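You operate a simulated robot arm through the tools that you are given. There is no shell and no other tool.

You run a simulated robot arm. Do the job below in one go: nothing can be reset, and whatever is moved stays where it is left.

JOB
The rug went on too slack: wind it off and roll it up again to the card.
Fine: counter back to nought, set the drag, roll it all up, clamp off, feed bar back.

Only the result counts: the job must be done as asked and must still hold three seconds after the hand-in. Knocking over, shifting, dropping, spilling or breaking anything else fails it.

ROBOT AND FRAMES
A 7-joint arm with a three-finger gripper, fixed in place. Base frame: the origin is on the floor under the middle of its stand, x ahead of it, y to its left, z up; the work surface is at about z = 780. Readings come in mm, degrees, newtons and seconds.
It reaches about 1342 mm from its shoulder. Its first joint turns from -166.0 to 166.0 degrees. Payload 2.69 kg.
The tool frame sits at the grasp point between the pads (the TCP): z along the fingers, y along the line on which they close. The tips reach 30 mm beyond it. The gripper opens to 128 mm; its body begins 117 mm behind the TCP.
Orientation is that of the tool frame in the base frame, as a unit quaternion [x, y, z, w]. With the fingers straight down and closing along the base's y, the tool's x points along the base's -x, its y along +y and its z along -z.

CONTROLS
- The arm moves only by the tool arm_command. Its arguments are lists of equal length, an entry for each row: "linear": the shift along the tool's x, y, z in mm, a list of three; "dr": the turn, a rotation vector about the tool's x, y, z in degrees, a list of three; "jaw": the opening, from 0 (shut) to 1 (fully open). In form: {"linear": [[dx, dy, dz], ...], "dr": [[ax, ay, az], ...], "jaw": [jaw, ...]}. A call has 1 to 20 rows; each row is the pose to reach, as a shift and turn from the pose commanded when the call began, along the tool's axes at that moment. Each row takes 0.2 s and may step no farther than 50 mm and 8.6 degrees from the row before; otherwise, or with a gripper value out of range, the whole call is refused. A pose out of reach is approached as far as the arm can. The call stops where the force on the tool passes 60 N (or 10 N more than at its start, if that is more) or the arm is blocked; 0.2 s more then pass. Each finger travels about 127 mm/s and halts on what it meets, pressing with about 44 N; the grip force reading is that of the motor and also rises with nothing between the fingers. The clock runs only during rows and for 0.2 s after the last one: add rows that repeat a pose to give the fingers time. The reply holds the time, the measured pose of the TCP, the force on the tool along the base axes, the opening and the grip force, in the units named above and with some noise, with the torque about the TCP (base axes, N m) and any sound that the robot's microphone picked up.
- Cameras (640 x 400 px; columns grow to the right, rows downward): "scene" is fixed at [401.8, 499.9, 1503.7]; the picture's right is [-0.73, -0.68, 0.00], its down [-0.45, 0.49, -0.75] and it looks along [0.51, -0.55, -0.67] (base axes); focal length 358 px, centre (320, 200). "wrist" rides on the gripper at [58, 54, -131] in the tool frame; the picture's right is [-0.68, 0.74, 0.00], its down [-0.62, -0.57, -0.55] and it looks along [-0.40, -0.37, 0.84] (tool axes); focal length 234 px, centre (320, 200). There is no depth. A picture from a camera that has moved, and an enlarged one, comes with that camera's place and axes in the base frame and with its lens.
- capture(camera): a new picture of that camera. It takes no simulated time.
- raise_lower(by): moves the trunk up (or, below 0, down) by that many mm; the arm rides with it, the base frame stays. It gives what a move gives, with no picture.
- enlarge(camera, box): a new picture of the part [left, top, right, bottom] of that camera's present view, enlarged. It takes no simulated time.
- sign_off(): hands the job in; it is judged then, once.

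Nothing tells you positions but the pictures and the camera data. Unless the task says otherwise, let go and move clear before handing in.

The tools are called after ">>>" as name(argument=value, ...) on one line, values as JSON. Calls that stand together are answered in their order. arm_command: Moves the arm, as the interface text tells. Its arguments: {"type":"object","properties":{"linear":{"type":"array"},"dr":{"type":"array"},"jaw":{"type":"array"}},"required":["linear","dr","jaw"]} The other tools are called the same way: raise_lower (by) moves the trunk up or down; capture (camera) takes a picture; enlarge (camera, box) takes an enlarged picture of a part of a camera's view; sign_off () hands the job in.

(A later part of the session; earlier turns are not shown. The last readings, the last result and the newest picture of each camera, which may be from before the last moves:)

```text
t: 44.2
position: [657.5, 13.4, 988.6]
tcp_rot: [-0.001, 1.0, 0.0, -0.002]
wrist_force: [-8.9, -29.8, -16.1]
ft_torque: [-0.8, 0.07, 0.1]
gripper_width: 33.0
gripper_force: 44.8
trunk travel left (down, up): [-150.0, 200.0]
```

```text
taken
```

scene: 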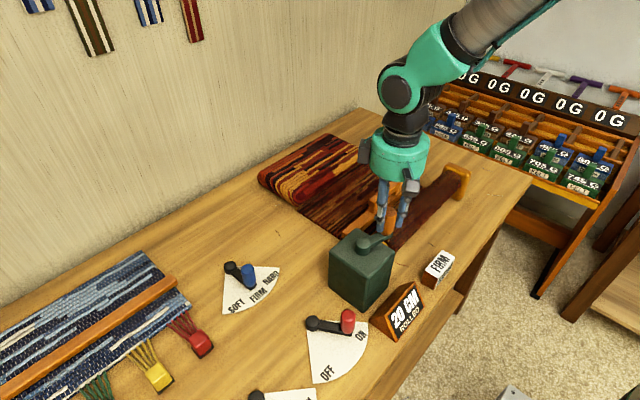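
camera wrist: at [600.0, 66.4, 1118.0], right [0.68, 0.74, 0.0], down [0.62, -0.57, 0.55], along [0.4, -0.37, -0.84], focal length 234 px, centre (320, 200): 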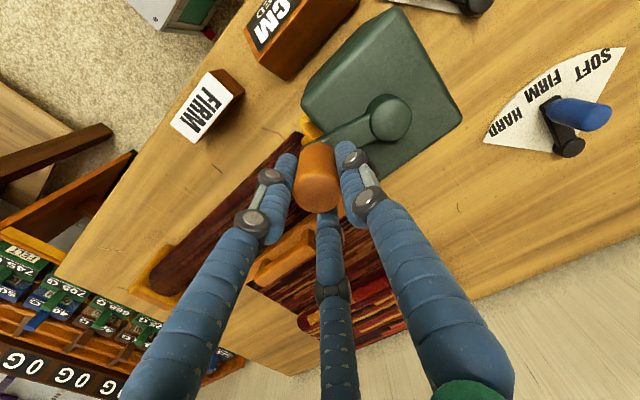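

It's at 20 cm, but there's about 30 N of sideways force, so my circle is off-centre here. I'll zoom in to see how the knob sits in the fingers.

>>> enlarge(camera="wrist", box=[220, 60, 460, 240])

>>> enlarge(camera="scene", box=[330, 180, 430, 280])

>>> enlarge(camera="scene", box=[240, 100, 480, 260])

```text
2.22 times, centred on (340, 150) of wrist
camera zoom: at [600.0, 66.4, 1118.0], right [0.68, 0.74, 0.0], down [0.62, -0.57, 0.55], along [0.4, -0.37, -0.84], focal length 520 px, centre (276, 311)
```

zoom: 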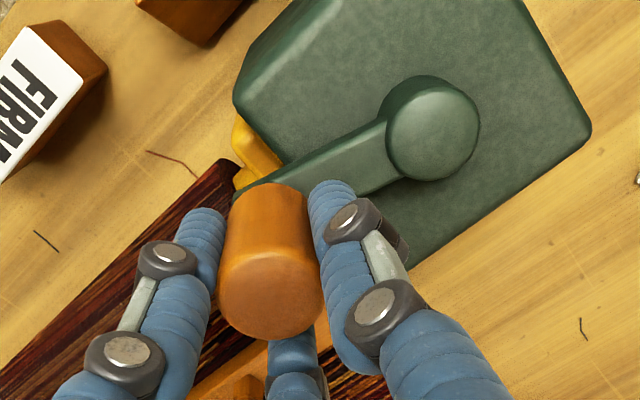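

```text
4.00 times, centred on (380, 230) of scene
camera zoom: at [401.8, 499.9, 1503.7], right [-0.73, -0.68, 0.0], down [-0.45, 0.49, -0.75], along [0.51, -0.55, -0.67], focal length 1430 px, centre (80, 80)
```

zoom: 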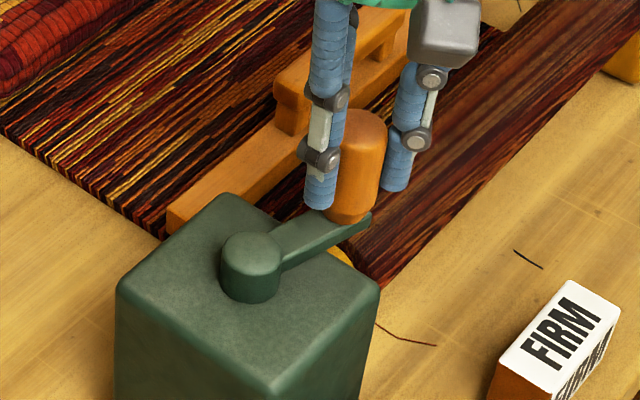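

```text
2.50 times, centred on (360, 180) of scene
camera zoom: at [401.8, 499.9, 1503.7], right [-0.73, -0.68, 0.0], down [-0.45, 0.49, -0.75], along [0.51, -0.55, -0.67], focal length 894 px, centre (220, 250)
```

zoom: 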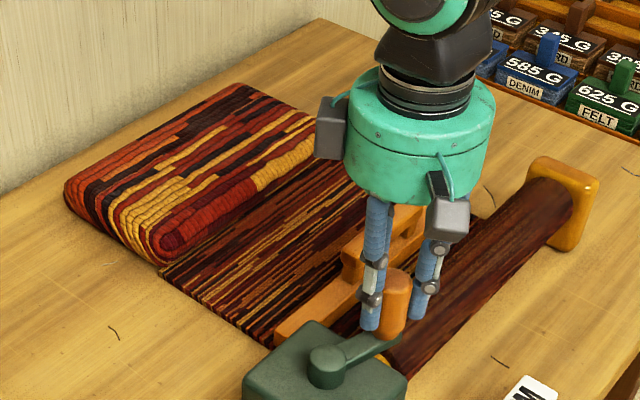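

The knob lags about 7 mm behind the cage, so either drag is building up or a stop is near. I'll loosen, recentre on the knob and re-close.

>>> arm_command(linear=[[0, 0, 0], [0, 0, 0], [3, 0.5, 0], [6, 1, 0], [6, 1, 0], [6, 1, 0], [6, 1, 0]], dr=[[0, 0, 0], [0, 0, 0], [0, 0, 0], [0, 0, 0], [0, 0, 0], [0, 0, 0], [0, 0, 0]], jaw=[0.4, 0.6, 0.6, 0.6, 0.6, 0.6, 0.6])

>>> enlarge(camera="wrist", box=[220, 60, 460, 240])

>>> enlarge(camera="scene", box=[320, 190, 480, 350])

```text
t: 45.8
position: [652.5, 16.3, 987.9]
tcp_rot: [0.0, 1.0, 0.0, 0.001]
wrist_force: [-0.3, -0.3, 0.2]
ft_torque: [0.03, 0.01, 0.0]
gripper_width: 77.0
gripper_force: 0.0
trunk travel left (down, up): [-150.0, 200.0]
```

```text
2.22 times, centred on (340, 150) of wrist
camera zoom: at [594.1, 69.8, 1118.8], right [0.68, 0.74, 0.0], down [0.62, -0.57, 0.55], along [0.4, -0.37, -0.84], focal length 520 px, centre (276, 311)
```

zoom: 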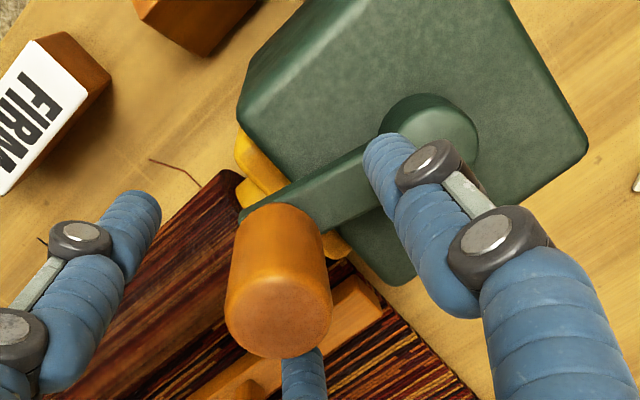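

```text
2.50 times, centred on (400, 270) of scene
camera zoom: at [401.8, 499.9, 1503.7], right [-0.73, -0.68, 0.0], down [-0.45, 0.49, -0.75], along [0.51, -0.55, -0.67], focal length 894 px, centre (120, 25)
```

zoom: 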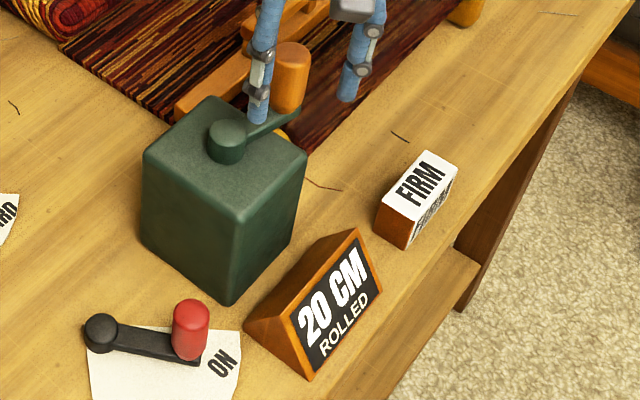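

The knob is at about (651, 18). I'll re-close on it and advance about 18°, watching for a stop.

>>> arm_command(linear=[[0, 0.7, 0], [0, 0.7, 0], [0, 0.7, 0], [-4.6, 0, 0], [-9.3, -0.9, 0], [-14, -1.2, 0], [-18.7, -1, 0]], dr=[[0, 0, 0], [0, 0, 0], [0, 0, 0], [0, 0, 0], [0, 0, 0], [0, 0, 0], [0, 0, 0]], jaw=[0.4, 0.26, 0.26, 0.26, 0.26, 0.26, 0.26])

>>> enlarge(camera="wrist", box=[220, 60, 460, 240])

>>> enlarge(camera="scene", box=[320, 190, 480, 350])

```text
t: 47.4
position: [669.9, 17.2, 989.1]
tcp_rot: [0.0, 1.0, 0.0, 0.0]
wrist_force: [0.5, -0.9, -0.8]
ft_torque: [0.01, -0.04, 0.0]
gripper_width: 34.1
gripper_force: 0.4
trunk travel left (down, up): [-150.0, 200.0]
```

```text
2.22 times, centred on (340, 150) of wrist
camera zoom: at [612.5, 69.0, 1119.3], right [0.68, 0.74, 0.0], down [0.62, -0.57, 0.55], along [0.4, -0.37, -0.84], focal length 520 px, centre (276, 311)
```

zoom: 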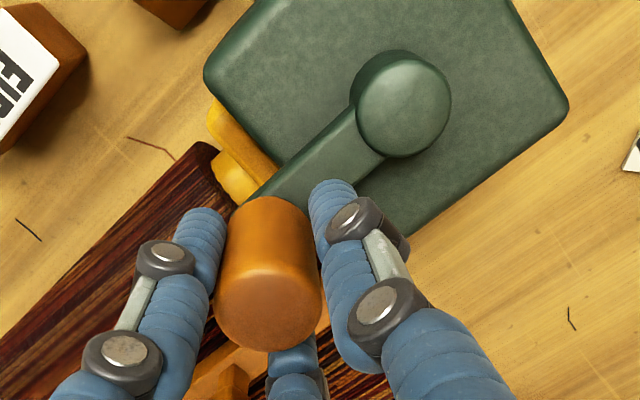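

```text
2.50 times, centred on (400, 270) of scene
camera zoom: at [401.8, 499.9, 1503.7], right [-0.73, -0.68, 0.0], down [-0.45, 0.49, -0.75], along [0.51, -0.55, -0.67], focal length 894 px, centre (120, 25)
```

zoom: 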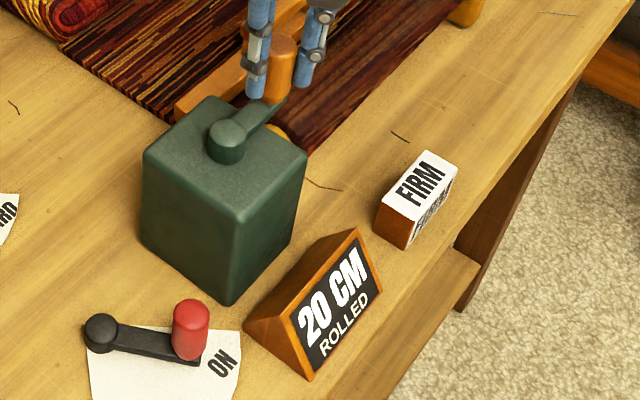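

There's no stop and it moves freely, so the earlier force was just grip misalignment. I'll continue another 72° with the slightly looser cage.

>>> arm_command(linear=[[-9.3, 1.6, 0], [-18.3, 4.4, 0], [-26.8, 8.6, 0], [-34.5, 14.1, 0], [-41.2, 20.7, 0], [-46.8, 28.3, 0], [-51.2, 36.7, 0], [-54.2, 45.6, 0]], dr=[[0, 0, 0], [0, 0, 0], [0, 0, 0], [0, 0, 0], [0, 0, 0], [0, 0, 0], [0, 0, 0], [0, 0, 0]], jaw=[0.26, 0.26, 0.26, 0.26, 0.26, 0.26, 0.26, 0.26])

>>> enlarge(camera="wrist", box=[220, 60, 460, 240])

>>> capture(camera="scene")

```text
t: 49.2
position: [724.3, 61.4, 988.3]
tcp_rot: [0.0, 1.0, 0.001, 0.001]
wrist_force: [2.7, -1.4, 0.9]
ft_torque: [-0.11, -0.11, 0.07]
gripper_width: 38.0
gripper_force: 3.5
trunk travel left (down, up): [-150.0, 200.0]
```

```text
2.22 times, centred on (340, 150) of wrist
camera zoom: at [667.2, 113.9, 1118.5], right [0.68, 0.74, 0.0], down [0.62, -0.57, 0.55], along [0.4, -0.37, -0.84], focal length 520 px, centre (276, 311)
```

zoom: 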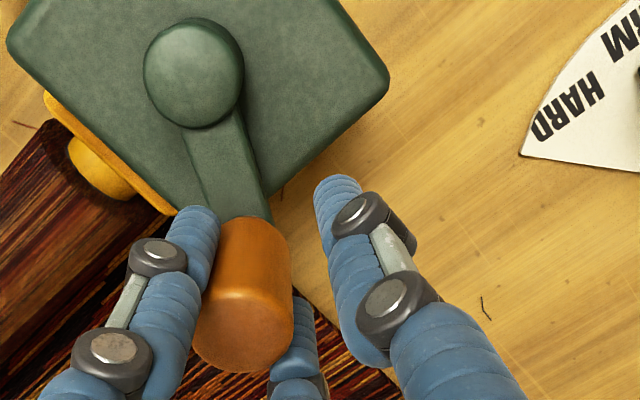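

```text
taken
```

scene: 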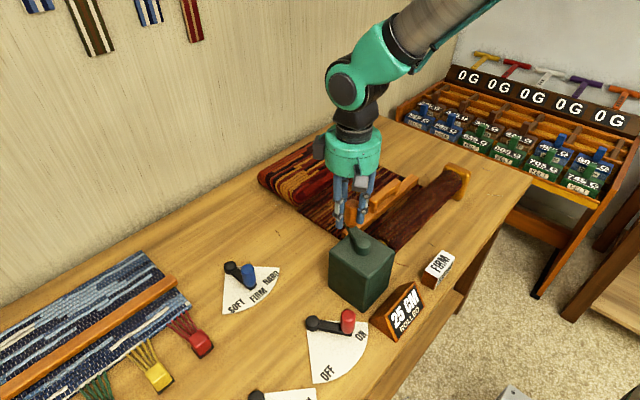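

It shows 25 cm, but the knob has slipped toward the gap on the −y side. I'll open, recentre at (721, 53) and close slightly tighter.

>>> arm_command(linear=[[0, 0, 0], [0, 0, 0], [1.5, -4.5, 0], [3, -9, 0], [3, -9, 0], [3, -9, 0], [3, -9, 0]], dr=[[0, 0, 0], [0, 0, 0], [0, 0, 0], [0, 0, 0], [0, 0, 0], [0, 0, 0], [0, 0, 0]], jaw=[0.45, 0.6, 0.6, 0.6, 0.4, 0.25, 0.25])

>>> enlarge(camera="wrist", box=[220, 60, 460, 240])

```text
t: 50.8
position: [722.2, 51.7, 989.2]
tcp_rot: [0.0, 1.0, 0.0, 0.0]
wrist_force: [5.1, -1.9, 1.8]
ft_torque: [-0.08, -0.09, 0.07]
gripper_width: 37.5
gripper_force: 4.4
trunk travel left (down, up): [-150.0, 200.0]
```

```text
2.22 times, centred on (340, 150) of wrist
camera zoom: at [664.5, 104.9, 1119.0], right [0.68, 0.74, 0.0], down [0.62, -0.57, 0.55], along [0.4, -0.37, -0.84], focal length 520 px, centre (276, 311)
```

zoom: 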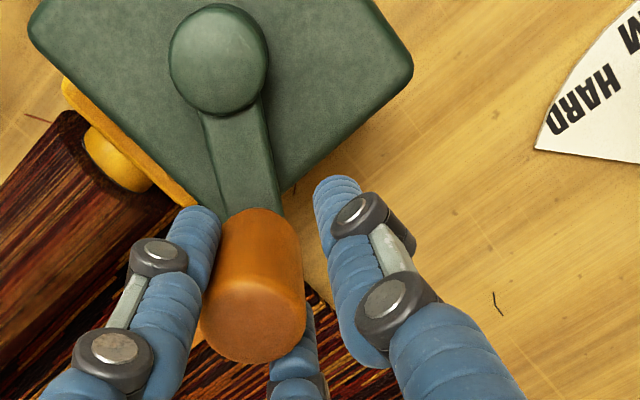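

The knob is at about (718, 47), a bit further back than I thought. I'll check whether the crank creeps back by itself and recentre.

>>> arm_command(linear=[[0, 0, 0], [0, 0, 0], [2, -2.5, 0], [4, -5, 0], [4, -5, 0], [4, -5, 0]], dr=[[0, 0, 0], [0, 0, 0], [0, 0, 0], [0, 0, 0], [0, 0, 0], [0, 0, 0]], jaw=[0.45, 0.6, 0.6, 0.6, 0.6, 0.6])

>>> enlarge(camera="wrist", box=[220, 60, 460, 240])

>>> enlarge(camera="scene", box=[320, 190, 480, 350])

```text
t: 52.2
position: [718.5, 46.8, 987.6]
tcp_rot: [-0.001, 1.0, 0.0, 0.0]
wrist_force: [0.3, -0.2, 0.3]
ft_torque: [0.0, -0.01, 0.0]
gripper_width: 76.8
gripper_force: 0.1
trunk travel left (down, up): [-150.0, 200.0]
```

```text
2.22 times, centred on (340, 150) of wrist
camera zoom: at [660.6, 100.1, 1118.7], right [0.68, 0.74, 0.0], down [0.62, -0.57, 0.55], along [0.4, -0.37, -0.84], focal length 520 px, centre (276, 311)
```

zoom: 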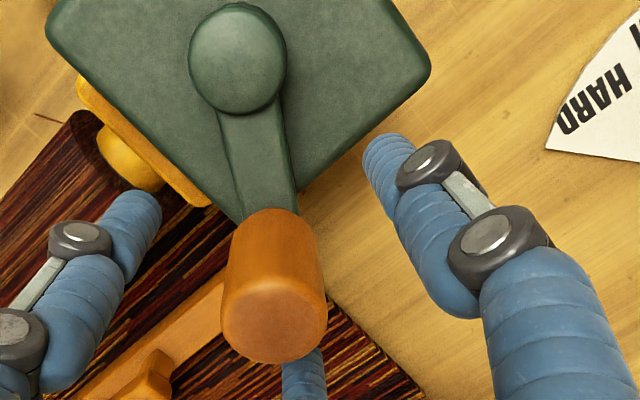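

```text
2.50 times, centred on (400, 270) of scene
camera zoom: at [401.8, 499.9, 1503.7], right [-0.73, -0.68, 0.0], down [-0.45, 0.49, -0.75], along [0.51, -0.55, -0.67], focal length 894 px, centre (120, 25)
```

zoom: 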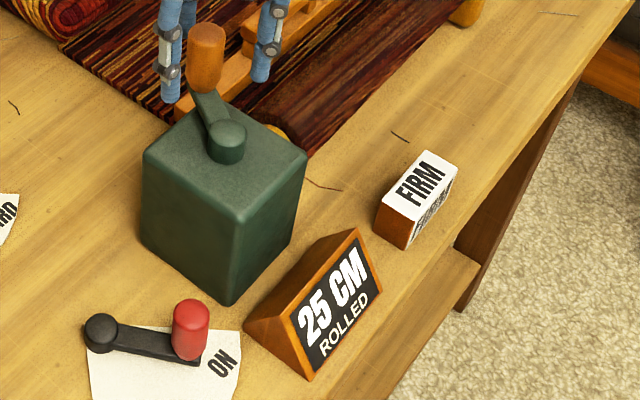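

The crank holds its place when released, and the knob is now centred. I'll grip a bit tighter and carry on rolling for about 80°.

>>> arm_command(linear=[[-2, -1.5, 0], [-2, -1.5, 0], [-2, -1.5, 0], [-6.1, 7, 0], [-8.8, 16.1, 0], [-10, 25.5, 0], [-9.8, 35, 0], [-8, 44.4, 0], [-4.9, 53.3, 0], [-0.3, 61.7, 0], [5.4, 69.2, 0], [12.3, 75.7, 0]], dr=[[0, 0, 0], [0, 0, 0], [0, 0, 0], [0, 0, 0], [0, 0, 0], [0, 0, 0], [0, 0, 0], [0, 0, 0], [0, 0, 0], [0, 0, 0], [0, 0, 0], [0, 0, 0]], jaw=[0.4, 0.25, 0.24, 0.24, 0.24, 0.24, 0.24, 0.24, 0.24, 0.24, 0.24, 0.24])

>>> enlarge(camera="wrist", box=[220, 60, 460, 240])

>>> capture(camera="scene")

```text
t: 54.8
position: [706.3, 123.0, 988.7]
tcp_rot: [0.0, 1.0, 0.0, 0.0]
wrist_force: [-0.1, -0.6, 0.5]
ft_torque: [-0.02, 0.03, 0.01]
gripper_width: 30.7
gripper_force: 0.0
trunk travel left (down, up): [-150.0, 200.0]
```

```text
2.22 times, centred on (340, 150) of wrist
camera zoom: at [648.2, 175.2, 1118.4], right [0.68, 0.74, 0.0], down [0.62, -0.56, 0.55], along [0.4, -0.37, -0.84], focal length 520 px, centre (276, 311)
```

zoom: 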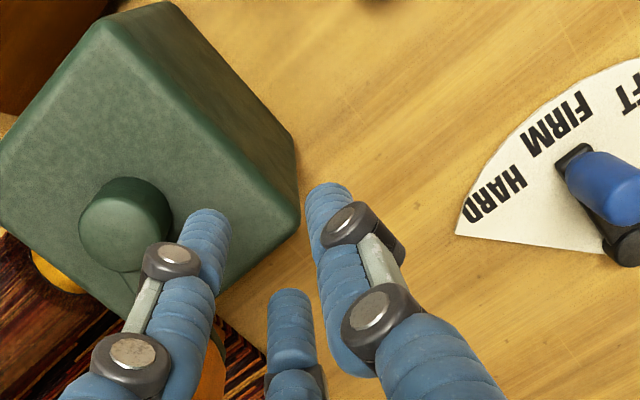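

```text
taken
```

scene: 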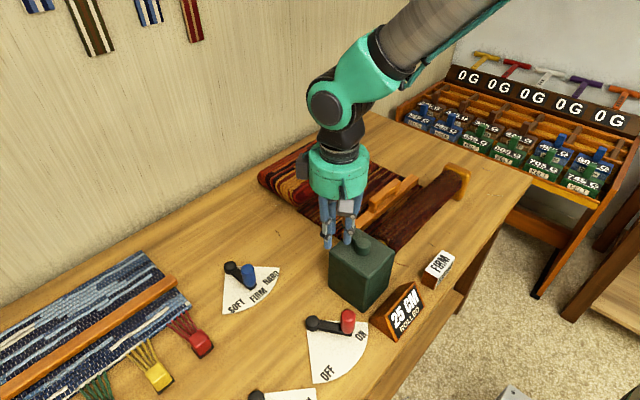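

The knob escaped again because drag is heavier at FIRM and those fingers give way. I'll switch to closed fingers as a single post, pushing the knob from behind around its circle. I'll lift and look first.

>>> arm_command(linear=[[0, 0, -35], [0, 0, -70], [0, 0, -70], [0, 0, -70]], dr=[[0, 0, 0], [0, 0, 0], [0, 0, 0], [0, 0, 0]], jaw=[0.24, 0.1, 0, 0])

>>> capture(camera="wrist")

>>> enlarge(camera="scene", box=[320, 170, 440, 270])

```text
t: 55.8
position: [705.5, 123.7, 1058.1]
tcp_rot: [-0.001, 1.0, 0.0, 0.0]
wrist_force: [0.0, 1.1, -0.2]
ft_torque: [0.01, 0.02, -0.02]
gripper_width: 2.1
gripper_force: 31.0
trunk travel left (down, up): [-150.0, 200.0]
```

```text
taken
camera wrist: at [647.3, 176.0, 1189.3], right [0.68, 0.74, 0.0], down [0.62, -0.56, 0.55], along [0.4, -0.37, -0.84], focal length 234 px, centre (320, 200)
```

wrist: 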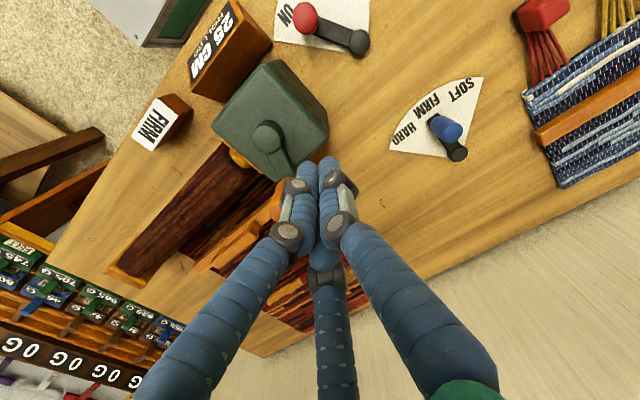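

```text
4.00 times, centred on (380, 220) of scene
camera zoom: at [401.8, 499.9, 1503.7], right [-0.73, -0.68, 0.0], down [-0.45, 0.49, -0.75], along [0.51, -0.55, -0.67], focal length 1430 px, centre (80, 120)
```

zoom: 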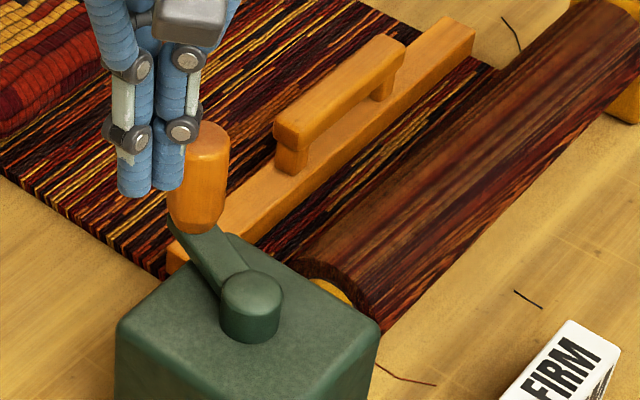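

The knob is at about −25° around the hub. I'll pass over the top, come down behind it at about −65° with the fingers closed, and check.

>>> arm_command(linear=[[4, -34, 0], [8, -68, 0], [12.7, -101.4, 0], [12.7, -101.4, 35], [12.7, -101.4, 70]], dr=[[0, 0, 0], [0, 0, 0], [0, 0, 0], [0, 0, 0], [0, 0, 0]], jaw=[0, 0, 0, 0, 0])

>>> enlarge(camera="wrist", box=[220, 60, 460, 240])

>>> enlarge(camera="scene", box=[320, 170, 440, 270])

```text
t: 57.0
position: [694.8, 21.0, 988.1]
tcp_rot: [0.0, 1.0, 0.0, 0.0]
wrist_force: [0.7, -1.2, -0.5]
ft_torque: [0.02, 0.0, -0.02]
gripper_width: 1.7
gripper_force: 31.3
trunk travel left (down, up): [-150.0, 200.0]
```

```text
2.22 times, centred on (340, 150) of wrist
camera zoom: at [636.1, 73.4, 1118.7], right [0.68, 0.74, 0.0], down [0.62, -0.56, 0.55], along [0.4, -0.37, -0.84], focal length 520 px, centre (276, 311)
```

zoom: 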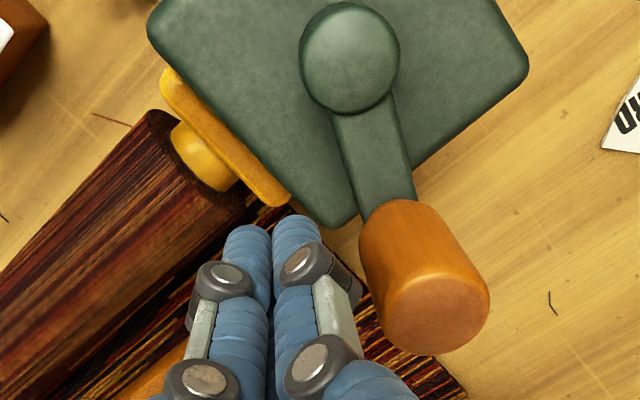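

```text
4.00 times, centred on (380, 220) of scene
camera zoom: at [401.8, 499.9, 1503.7], right [-0.73, -0.68, 0.0], down [-0.45, 0.49, -0.75], along [0.51, -0.55, -0.67], focal length 1430 px, centre (80, 120)
```

zoom: 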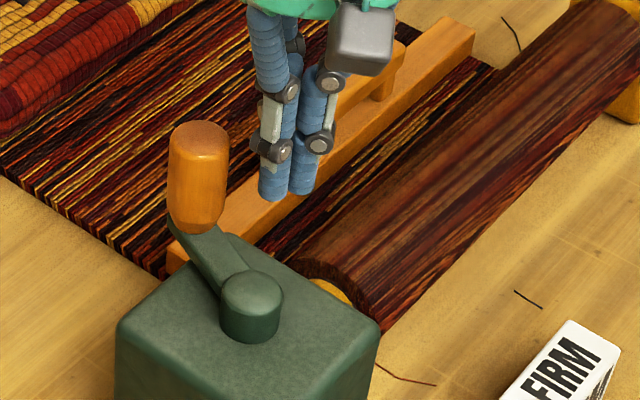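

The post is behind the knob with a clear gap. I'll sweep it counter-clockwise along the circle to push the knob.

>>> arm_command(linear=[[-8.4, 4.2, 0], [-15.9, 10.2, 0], [-22.3, 17.2, 0], [-27.5, 25.1, 0], [-31.5, 33.7, 0], [-34, 42.9, 0], [-35.1, 52.3, 0], [-34.6, 61.8, 0], [-32.8, 71.1, 0], [-29.4, 80, 0]], dr=[[0, 0, 0], [0, 0, 0], [0, 0, 0], [0, 0, 0], [0, 0, 0], [0, 0, 0], [0, 0, 0], [0, 0, 0], [0, 0, 0], [0, 0, 0]], jaw=[0, 0, 0, 0, 0, 0, 0, 0, 0, 0])

>>> enlarge(camera="wrist", box=[220, 60, 460, 240])

>>> capture(camera="scene")

```text
t: 59.2
position: [723.4, 102.8, 988.5]
tcp_rot: [-0.001, 1.0, 0.0, 0.0]
wrist_force: [0.4, 0.0, 0.2]
ft_torque: [-0.03, 0.0, 0.02]
gripper_width: 2.0
gripper_force: 31.4
trunk travel left (down, up): [-150.0, 200.0]
```

```text
2.22 times, centred on (340, 150) of wrist
camera zoom: at [665.4, 154.2, 1119.1], right [0.68, 0.74, 0.0], down [0.62, -0.56, 0.55], along [0.4, -0.37, -0.84], focal length 520 px, centre (276, 311)
```

zoom: 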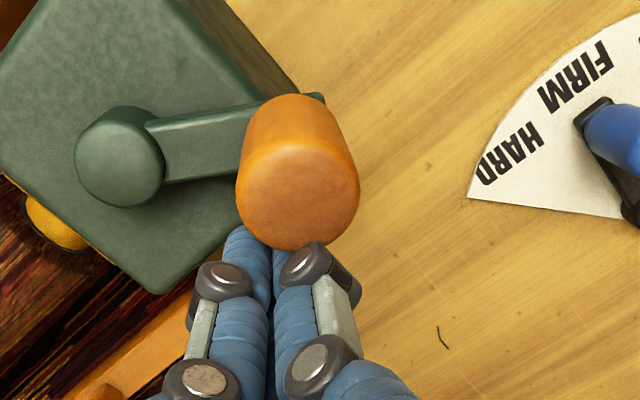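

```text
taken
```

scene: 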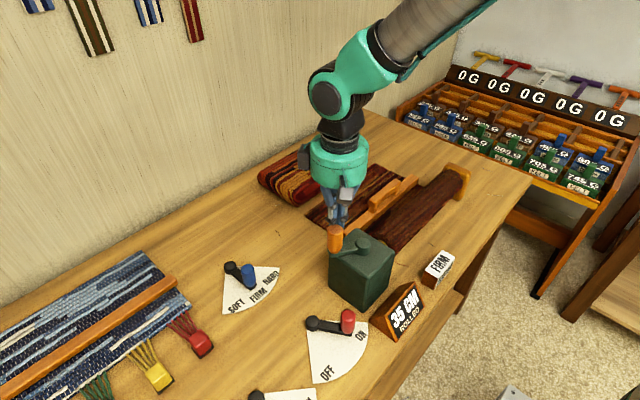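

That works, and the counter now reads 35 cm with no force trouble. I'll keep sweeping.

>>> arm_command(linear=[[4.6, 8.2, 0], [10.6, 15.7, 0], [17.6, 22.1, 0], [25.5, 27.3, 0], [34.1, 31.3, 0], [43.3, 33.8, 0], [52.7, 34.9, 0], [62.2, 34.4, 0], [71.5, 32.6, 0], [80.4, 29.2, 0]], dr=[[0, 0, 0], [0, 0, 0], [0, 0, 0], [0, 0, 0], [0, 0, 0], [0, 0, 0], [0, 0, 0], [0, 0, 0], [0, 0, 0], [0, 0, 0]], jaw=[0, 0, 0, 0, 0, 0, 0, 0, 0, 0])

>>> enlarge(camera="wrist", box=[220, 60, 460, 240])

>>> capture(camera="scene")

```text
t: 61.4
position: [640.2, 131.6, 989.0]
tcp_rot: [-0.001, 1.0, 0.0, -0.001]
wrist_force: [-1.2, -0.4, 0.0]
ft_torque: [-0.06, 0.0, 0.01]
gripper_width: 2.3
gripper_force: 31.5
trunk travel left (down, up): [-150.0, 200.0]
```

```text
2.22 times, centred on (340, 150) of wrist
camera zoom: at [583.3, 183.3, 1119.2], right [0.68, 0.74, 0.0], down [0.62, -0.56, 0.55], along [0.4, -0.37, -0.84], focal length 520 px, centre (276, 311)
```

zoom: 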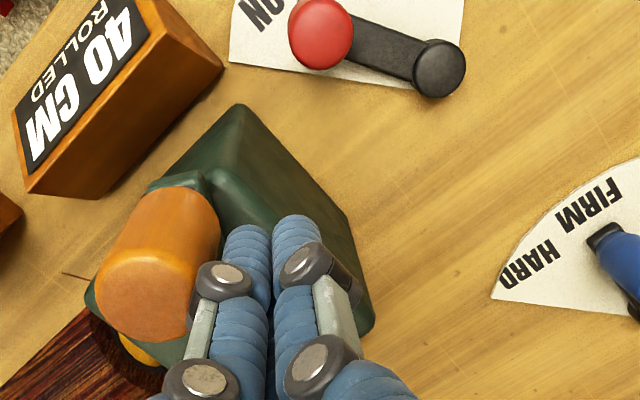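

```text
taken
```

scene: 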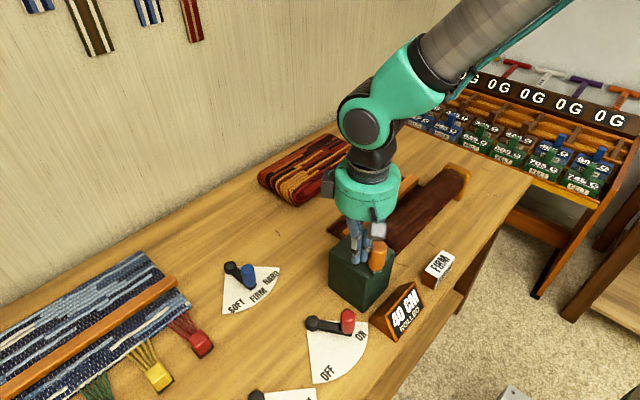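

It's at 40 cm. The flat rug's tail seems to have come away from the folded pile, so I'll zoom in there.

>>> enlarge(camera="scene", box=[240, 110, 480, 270])

>>> capture(camera="wrist")

```text
2.50 times, centred on (360, 190) of scene
camera zoom: at [401.8, 499.9, 1503.7], right [-0.73, -0.68, 0.0], down [-0.45, 0.49, -0.75], along [0.51, -0.55, -0.67], focal length 894 px, centre (220, 225)
```

zoom: 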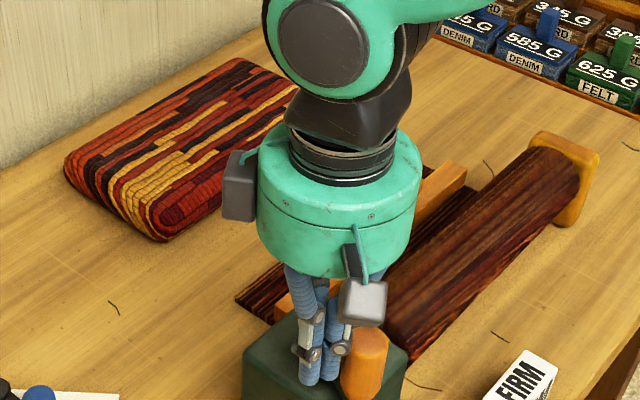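

```text
taken
camera wrist: at [583.3, 183.3, 1119.2], right [0.68, 0.74, 0.0], down [0.62, -0.56, 0.55], along [0.4, -0.37, -0.84], focal length 234 px, centre (320, 200)
```

wrist: 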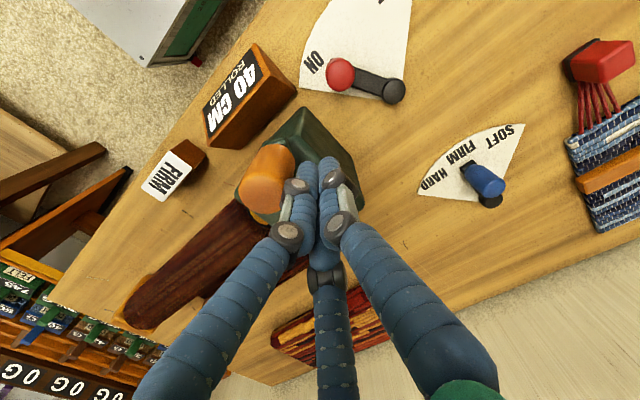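

The folded pile is a separate rug, and the flat one's tail is now near the feed bar. I'll roll on in smaller pieces and watch the bar.

>>> arm_command(linear=[[8.2, -4.6, 0], [15.7, -10.6, 0], [22.1, -17.6, 0], [27.3, -25.5, 0], [31.3, -34.1, 0]], dr=[[0, 0, 0], [0, 0, 0], [0, 0, 0], [0, 0, 0], [0, 0, 0]], jaw=[0, 0, 0, 0, 0])

>>> capture(camera="wrist")

>>> enlarge(camera="scene", box=[240, 110, 480, 350])

```text
t: 62.6
position: [609.8, 96.7, 989.5]
tcp_rot: [0.0, 1.0, 0.0, 0.002]
wrist_force: [0.0, 0.9, 0.2]
ft_torque: [0.02, 0.04, 0.01]
gripper_width: 2.0
gripper_force: 31.7
trunk travel left (down, up): [-150.0, 200.0]
```

```text
taken
camera wrist: at [553.5, 148.5, 1119.8], right [0.68, 0.74, 0.0], down [0.62, -0.57, 0.55], along [0.4, -0.37, -0.84], focal length 234 px, centre (320, 200)
```

wrist: 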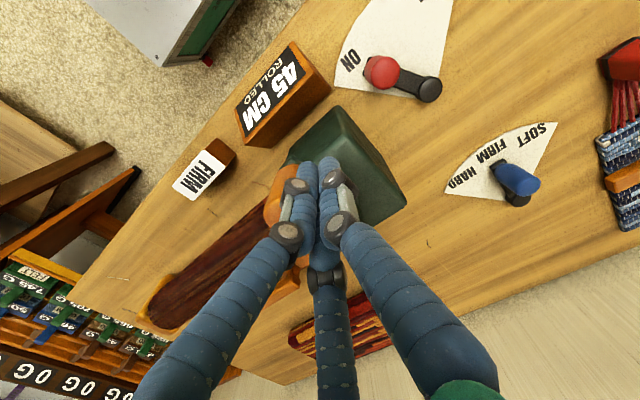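

```text
1.67 times, centred on (360, 230) of scene
camera zoom: at [401.8, 499.9, 1503.7], right [-0.73, -0.68, 0.0], down [-0.45, 0.49, -0.75], along [0.51, -0.55, -0.67], focal length 596 px, centre (253, 150)
```

zoom: 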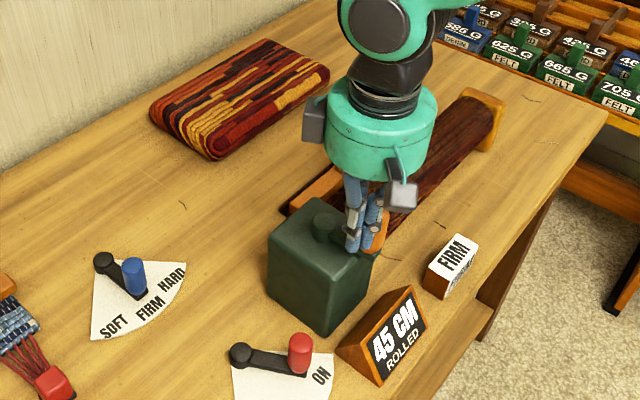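

It's at 45 cm. I'll continue another 45°.

>>> arm_command(linear=[[2.5, -9.2, 0], [3.6, -18.6, 0], [3.1, -28.1, 0], [1.3, -37.4, 0], [-2.1, -46.3, 0]], dr=[[0, 0, 0], [0, 0, 0], [0, 0, 0], [0, 0, 0], [0, 0, 0]], jaw=[0, 0, 0, 0, 0])

>>> enlarge(camera="wrist", box=[160, 40, 460, 260])

>>> enlarge(camera="scene", box=[240, 110, 480, 350])

```text
t: 63.8
position: [614.0, 51.5, 988.8]
tcp_rot: [-0.001, 1.0, 0.0, -0.001]
wrist_force: [0.0, 0.7, -0.5]
ft_torque: [-0.02, 0.02, 0.03]
gripper_width: 2.0
gripper_force: 31.4
trunk travel left (down, up): [-150.0, 200.0]
```

```text
1.82 times, centred on (310, 150) of wrist
camera zoom: at [555.7, 103.1, 1119.2], right [0.68, 0.74, 0.0], down [0.62, -0.56, 0.55], along [0.4, -0.37, -0.84], focal length 426 px, centre (338, 291)
```

zoom: 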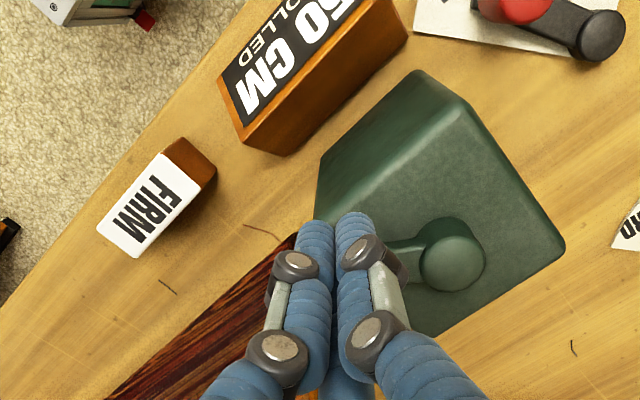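

```text
1.67 times, centred on (360, 230) of scene
camera zoom: at [401.8, 499.9, 1503.7], right [-0.73, -0.68, 0.0], down [-0.45, 0.49, -0.75], along [0.51, -0.55, -0.67], focal length 596 px, centre (253, 150)
```

zoom: 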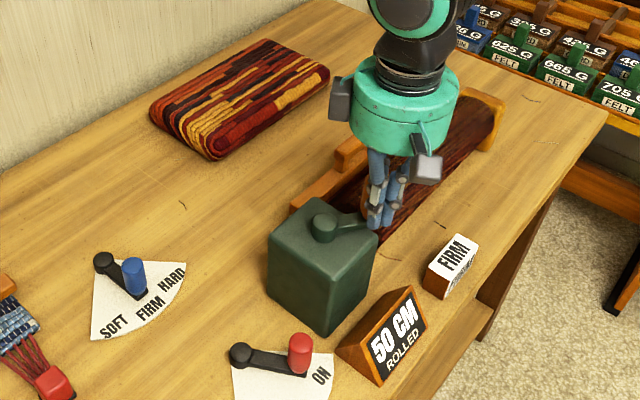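

It's at 50 cm. I'll continue another 45°.

>>> arm_command(linear=[[-4.6, -8.2, 0], [-10.6, -15.7, 0], [-17.6, -22.1, 0], [-25.5, -27.3, 0], [-34.1, -31.3, 0]], dr=[[0, 0, 0], [0, 0, 0], [0, 0, 0], [0, 0, 0], [0, 0, 0]], jaw=[0, 0, 0, 0, 0])

>>> capture(camera="wrist")

>>> enlarge(camera="scene", box=[240, 110, 480, 350])

```text
t: 65.0
position: [646.9, 18.1, 988.4]
tcp_rot: [0.0, 1.0, 0.0, 0.001]
wrist_force: [0.2, 0.1, -0.3]
ft_torque: [0.0, 0.0, -0.03]
gripper_width: 1.9
gripper_force: 31.8
trunk travel left (down, up): [-150.0, 200.0]
```

```text
taken
camera wrist: at [588.8, 72.5, 1118.3], right [0.68, 0.74, 0.0], down [0.62, -0.57, 0.55], along [0.4, -0.37, -0.84], focal length 234 px, centre (320, 200)
```

wrist: 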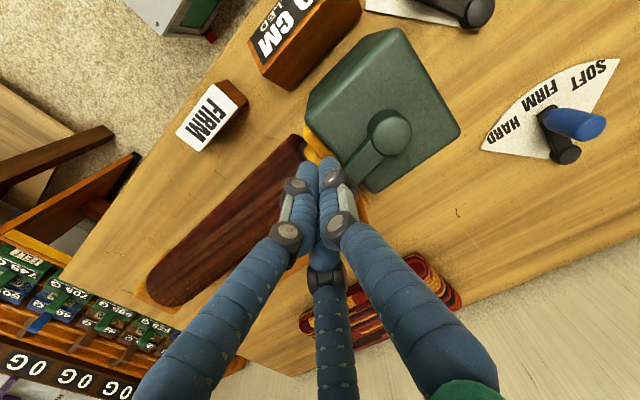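

```text
1.67 times, centred on (360, 230) of scene
camera zoom: at [401.8, 499.9, 1503.7], right [-0.73, -0.68, 0.0], down [-0.45, 0.49, -0.75], along [0.51, -0.55, -0.67], focal length 596 px, centre (253, 150)
```

zoom: 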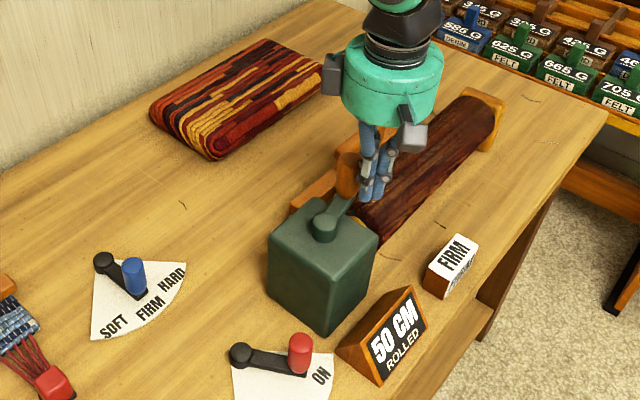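

The counter shows 50 and the tail looks nearly on. I'll zoom into the gap between the bar and the roller.

>>> enlarge(camera="scene", box=[330, 140, 450, 260])

>>> enlarge(camera="wrist", box=[130, 110, 400, 320])

```text
3.33 times, centred on (390, 200) of scene
camera zoom: at [401.8, 499.9, 1503.7], right [-0.73, -0.68, 0.0], down [-0.45, 0.49, -0.75], along [0.51, -0.55, -0.67], focal length 1192 px, centre (87, 200)
```

zoom: 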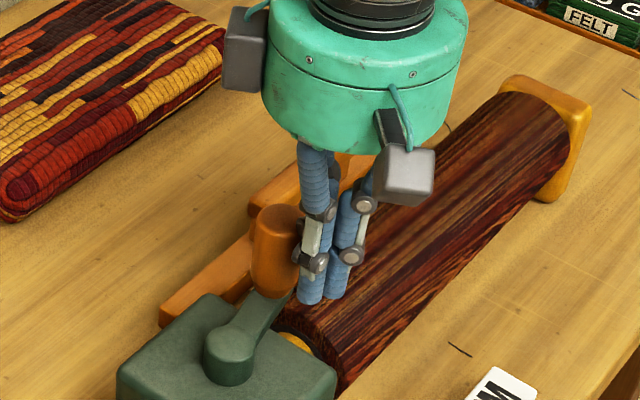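

```text
1.90 times, centred on (265, 215) of wrist
camera zoom: at [588.8, 72.5, 1118.3], right [0.68, 0.74, 0.0], down [0.62, -0.57, 0.55], along [0.4, -0.37, -0.84], focal length 446 px, centre (425, 171)
```

zoom: 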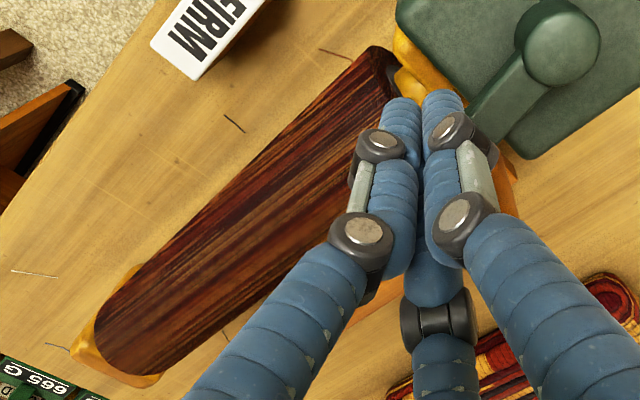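

The rug looks nearly or fully on the roller. I'll push on gently to see whether the counter rises or a stop appears.

>>> arm_command(linear=[[-9.2, -2.5, 0], [-18.6, -3.6, 0], [-28.1, -3.1, 0]], dr=[[0, 0, 0], [0, 0, 0], [0, 0, 0]], jaw=[0, 0, 0])

>>> enlarge(camera="scene", box=[240, 110, 480, 350])

>>> enlarge(camera="wrist", box=[130, 60, 430, 280])

```text
t: 65.8
position: [674.3, 16.9, 989.1]
tcp_rot: [-0.001, 1.0, 0.0, 0.0]
wrist_force: [0.1, 0.2, -1.0]
ft_torque: [0.02, -0.01, 0.0]
gripper_width: 2.2
gripper_force: 31.5
trunk travel left (down, up): [-150.0, 200.0]
```

```text
1.67 times, centred on (360, 230) of scene
camera zoom: at [401.8, 499.9, 1503.7], right [-0.73, -0.68, 0.0], down [-0.45, 0.49, -0.75], along [0.51, -0.55, -0.67], focal length 596 px, centre (253, 150)
```

zoom: 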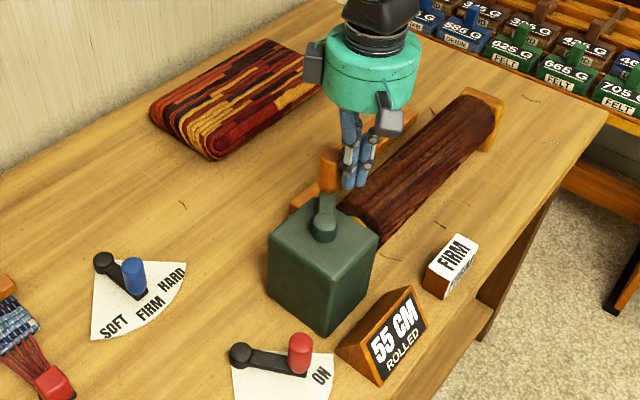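

```text
1.82 times, centred on (280, 170) of wrist
camera zoom: at [616.6, 69.4, 1119.0], right [0.68, 0.74, 0.0], down [0.62, -0.57, 0.55], along [0.4, -0.37, -0.84], focal length 426 px, centre (393, 254)
```

zoom: 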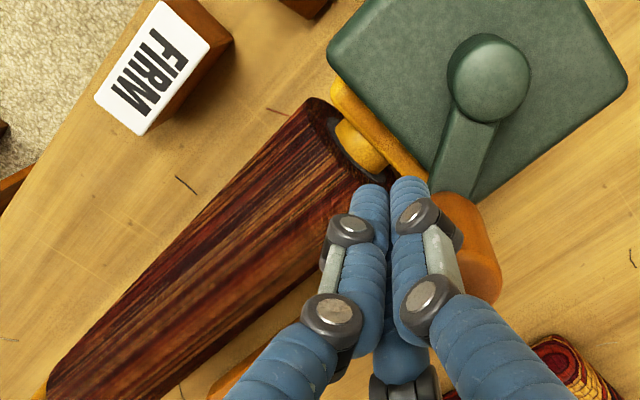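

It's at 55 cm and still turning freely. I'll continue.

>>> arm_command(linear=[[-9.3, 1.8, 0], [-18.2, 5.2, 0], [-26.4, 9.8, 0], [-33.9, 15.8, 0], [-40.3, 22.8, 0]], dr=[[0, 0, 0], [0, 0, 0], [0, 0, 0], [0, 0, 0], [0, 0, 0]], jaw=[0, 0, 0, 0, 0])

>>> enlarge(camera="scene", box=[240, 110, 480, 350])

>>> enlarge(camera="wrist", box=[130, 60, 430, 280])

```text
t: 67.0
position: [714.7, 39.0, 990.0]
tcp_rot: [-0.001, 1.0, 0.0, 0.0]
wrist_force: [-2.9, -1.6, 1.2]
ft_torque: [0.07, -0.02, 0.03]
gripper_width: 1.9
gripper_force: 31.2
trunk travel left (down, up): [-150.0, 200.0]
```

```text
1.67 times, centred on (360, 230) of scene
camera zoom: at [401.8, 499.9, 1503.7], right [-0.73, -0.68, 0.0], down [-0.45, 0.49, -0.75], along [0.51, -0.55, -0.67], focal length 596 px, centre (253, 150)
```

zoom: 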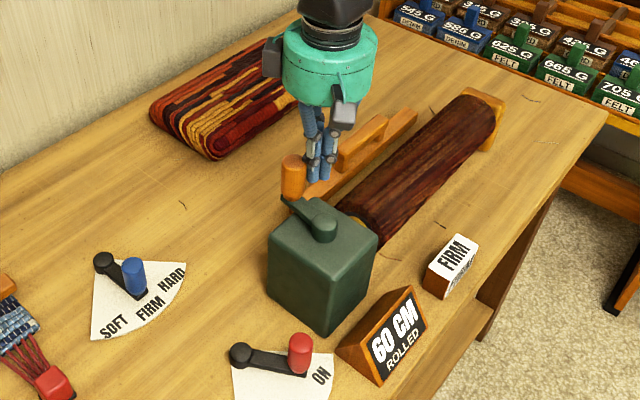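

```text
1.82 times, centred on (280, 170) of wrist
camera zoom: at [656.9, 90.9, 1119.2], right [0.68, 0.74, 0.0], down [0.62, -0.57, 0.55], along [0.4, -0.37, -0.84], focal length 426 px, centre (393, 254)
```

zoom: 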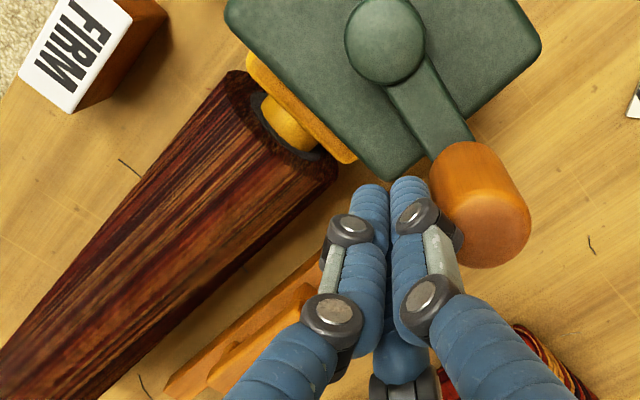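

It's at 60 cm and the rug looks fully on. I'll continue a little to see if a hard stop comes.

>>> arm_command(linear=[[-5.2, 7.9, 0], [-9.2, 16.5, 0], [-11.7, 25.7, 0]], dr=[[0, 0, 0], [0, 0, 0], [0, 0, 0]], jaw=[0, 0, 0])

>>> enlarge(camera="scene", box=[240, 110, 480, 350])

>>> enlarge(camera="wrist", box=[130, 60, 430, 280])

```text
t: 67.4
position: [713.3, 40.6, 987.5]
tcp_rot: [0.001, 1.0, -0.002, -0.005]
wrist_force: [-19.4, -13.6, 13.9]
ft_torque: [0.3, -0.27, 0.21]
gripper_width: 2.3
gripper_force: 30.9
trunk travel left (down, up): [-150.0, 200.0]
stopped in row 2: the force on the tool passed its limit at 73 N (the readings are from after the stop); the commanded pose is now the measured one
```

```text
1.67 times, centred on (360, 230) of scene
camera zoom: at [401.8, 499.9, 1503.7], right [-0.73, -0.68, 0.0], down [-0.45, 0.49, -0.75], along [0.51, -0.55, -0.67], focal length 596 px, centre (253, 150)
```

zoom: 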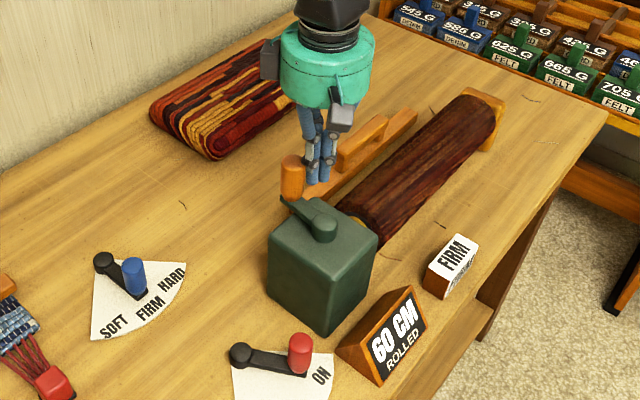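

```text
1.82 times, centred on (280, 170) of wrist
camera zoom: at [657.4, 94.0, 1118.2], right [0.68, 0.74, -0.01], down [0.62, -0.56, 0.54], along [0.39, -0.37, -0.84], focal length 426 px, centre (393, 254)
```

zoom: 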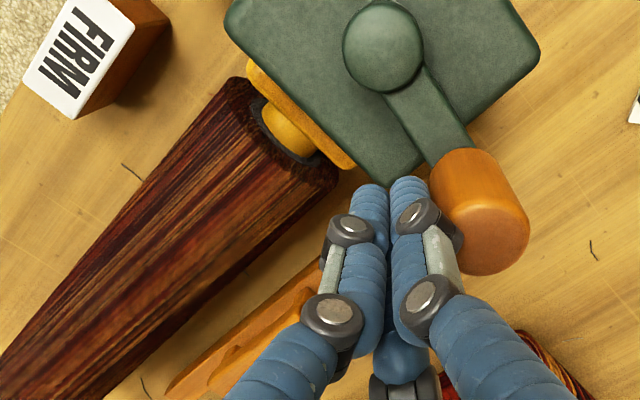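

There was a firm stop at 60 cm, so the rug is all rolled up. I'll back off the knob, lift, and move over to the red clamp lever.

>>> arm_command(linear=[[10, -8, 0], [10, -8, -40], [10, -8, -75], [32, 29, -75], [55, 67, -75], [78, 105, -75], [100, 142, -75], [100, 142, -40], [100, 142, -10]], dr=[[0, 0, 0], [0, 0, 0], [0, 0, 0], [0, 0, 0], [0, 0, 0], [0, 0, 0], [0, 0, 0], [0, 0, 0], [0, 0, 0]], jaw=[0, 0, 0, 0.3, 0.6, 0.6, 0.6, 0.6, 0.6])

>>> capture(camera="wrist")

>>> capture(camera="scene")

```text
t: 69.4
position: [616.7, 184.9, 997.5]
tcp_rot: [0.0, 1.0, -0.002, -0.005]
wrist_force: [0.0, -0.3, 0.1]
ft_torque: [-0.04, 0.04, 0.0]
gripper_width: 76.7
gripper_force: 0.0
trunk travel left (down, up): [-150.0, 200.0]
```

```text
taken
camera wrist: at [559.9, 237.6, 1128.1], right [0.68, 0.74, -0.01], down [0.62, -0.56, 0.54], along [0.4, -0.37, -0.84], focal length 234 px, centre (320, 200)
```

wrist: 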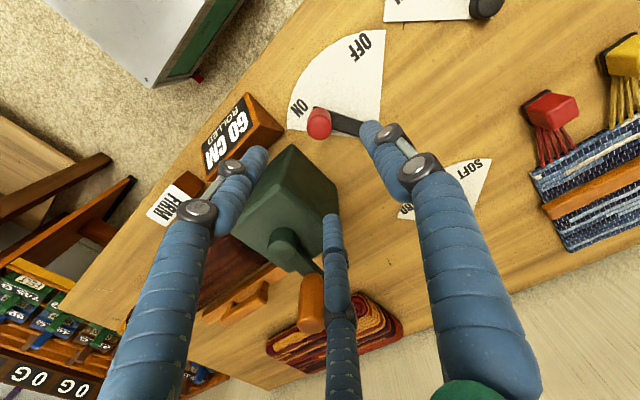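

```text
taken
```

scene: 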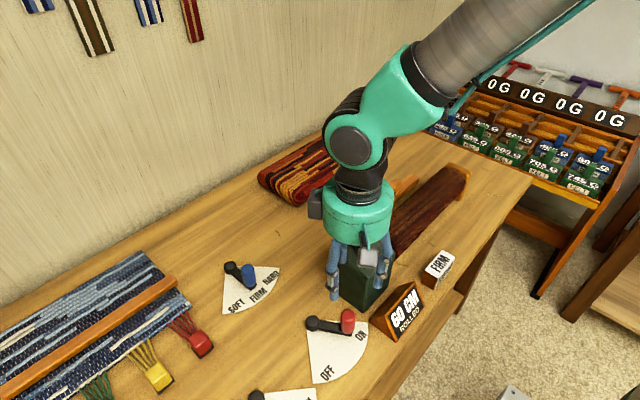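

I can see the red knob. I'll zoom in to locate it accurately.

>>> enlarge(camera="wrist", box=[250, 60, 400, 180])

>>> enlarge(camera="scene", box=[290, 270, 440, 390])

```text
3.33 times, centred on (325, 120) of wrist
camera zoom: at [559.9, 237.6, 1128.1], right [0.68, 0.74, -0.01], down [0.62, -0.56, 0.54], along [0.4, -0.37, -0.84], focal length 781 px, centre (303, 467)
```

zoom: 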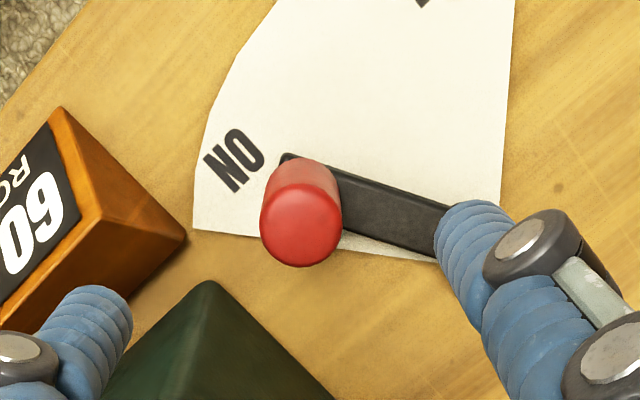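

```text
3.33 times, centred on (365, 330) of scene
camera zoom: at [401.8, 499.9, 1503.7], right [-0.73, -0.68, 0.0], down [-0.45, 0.49, -0.75], along [0.51, -0.55, -0.67], focal length 1192 px, centre (170, -233)
```

zoom: 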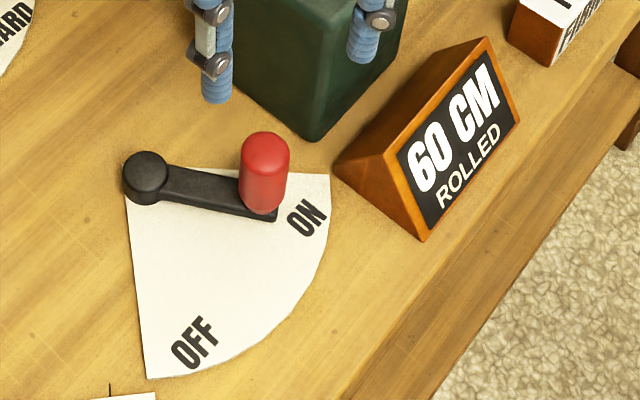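

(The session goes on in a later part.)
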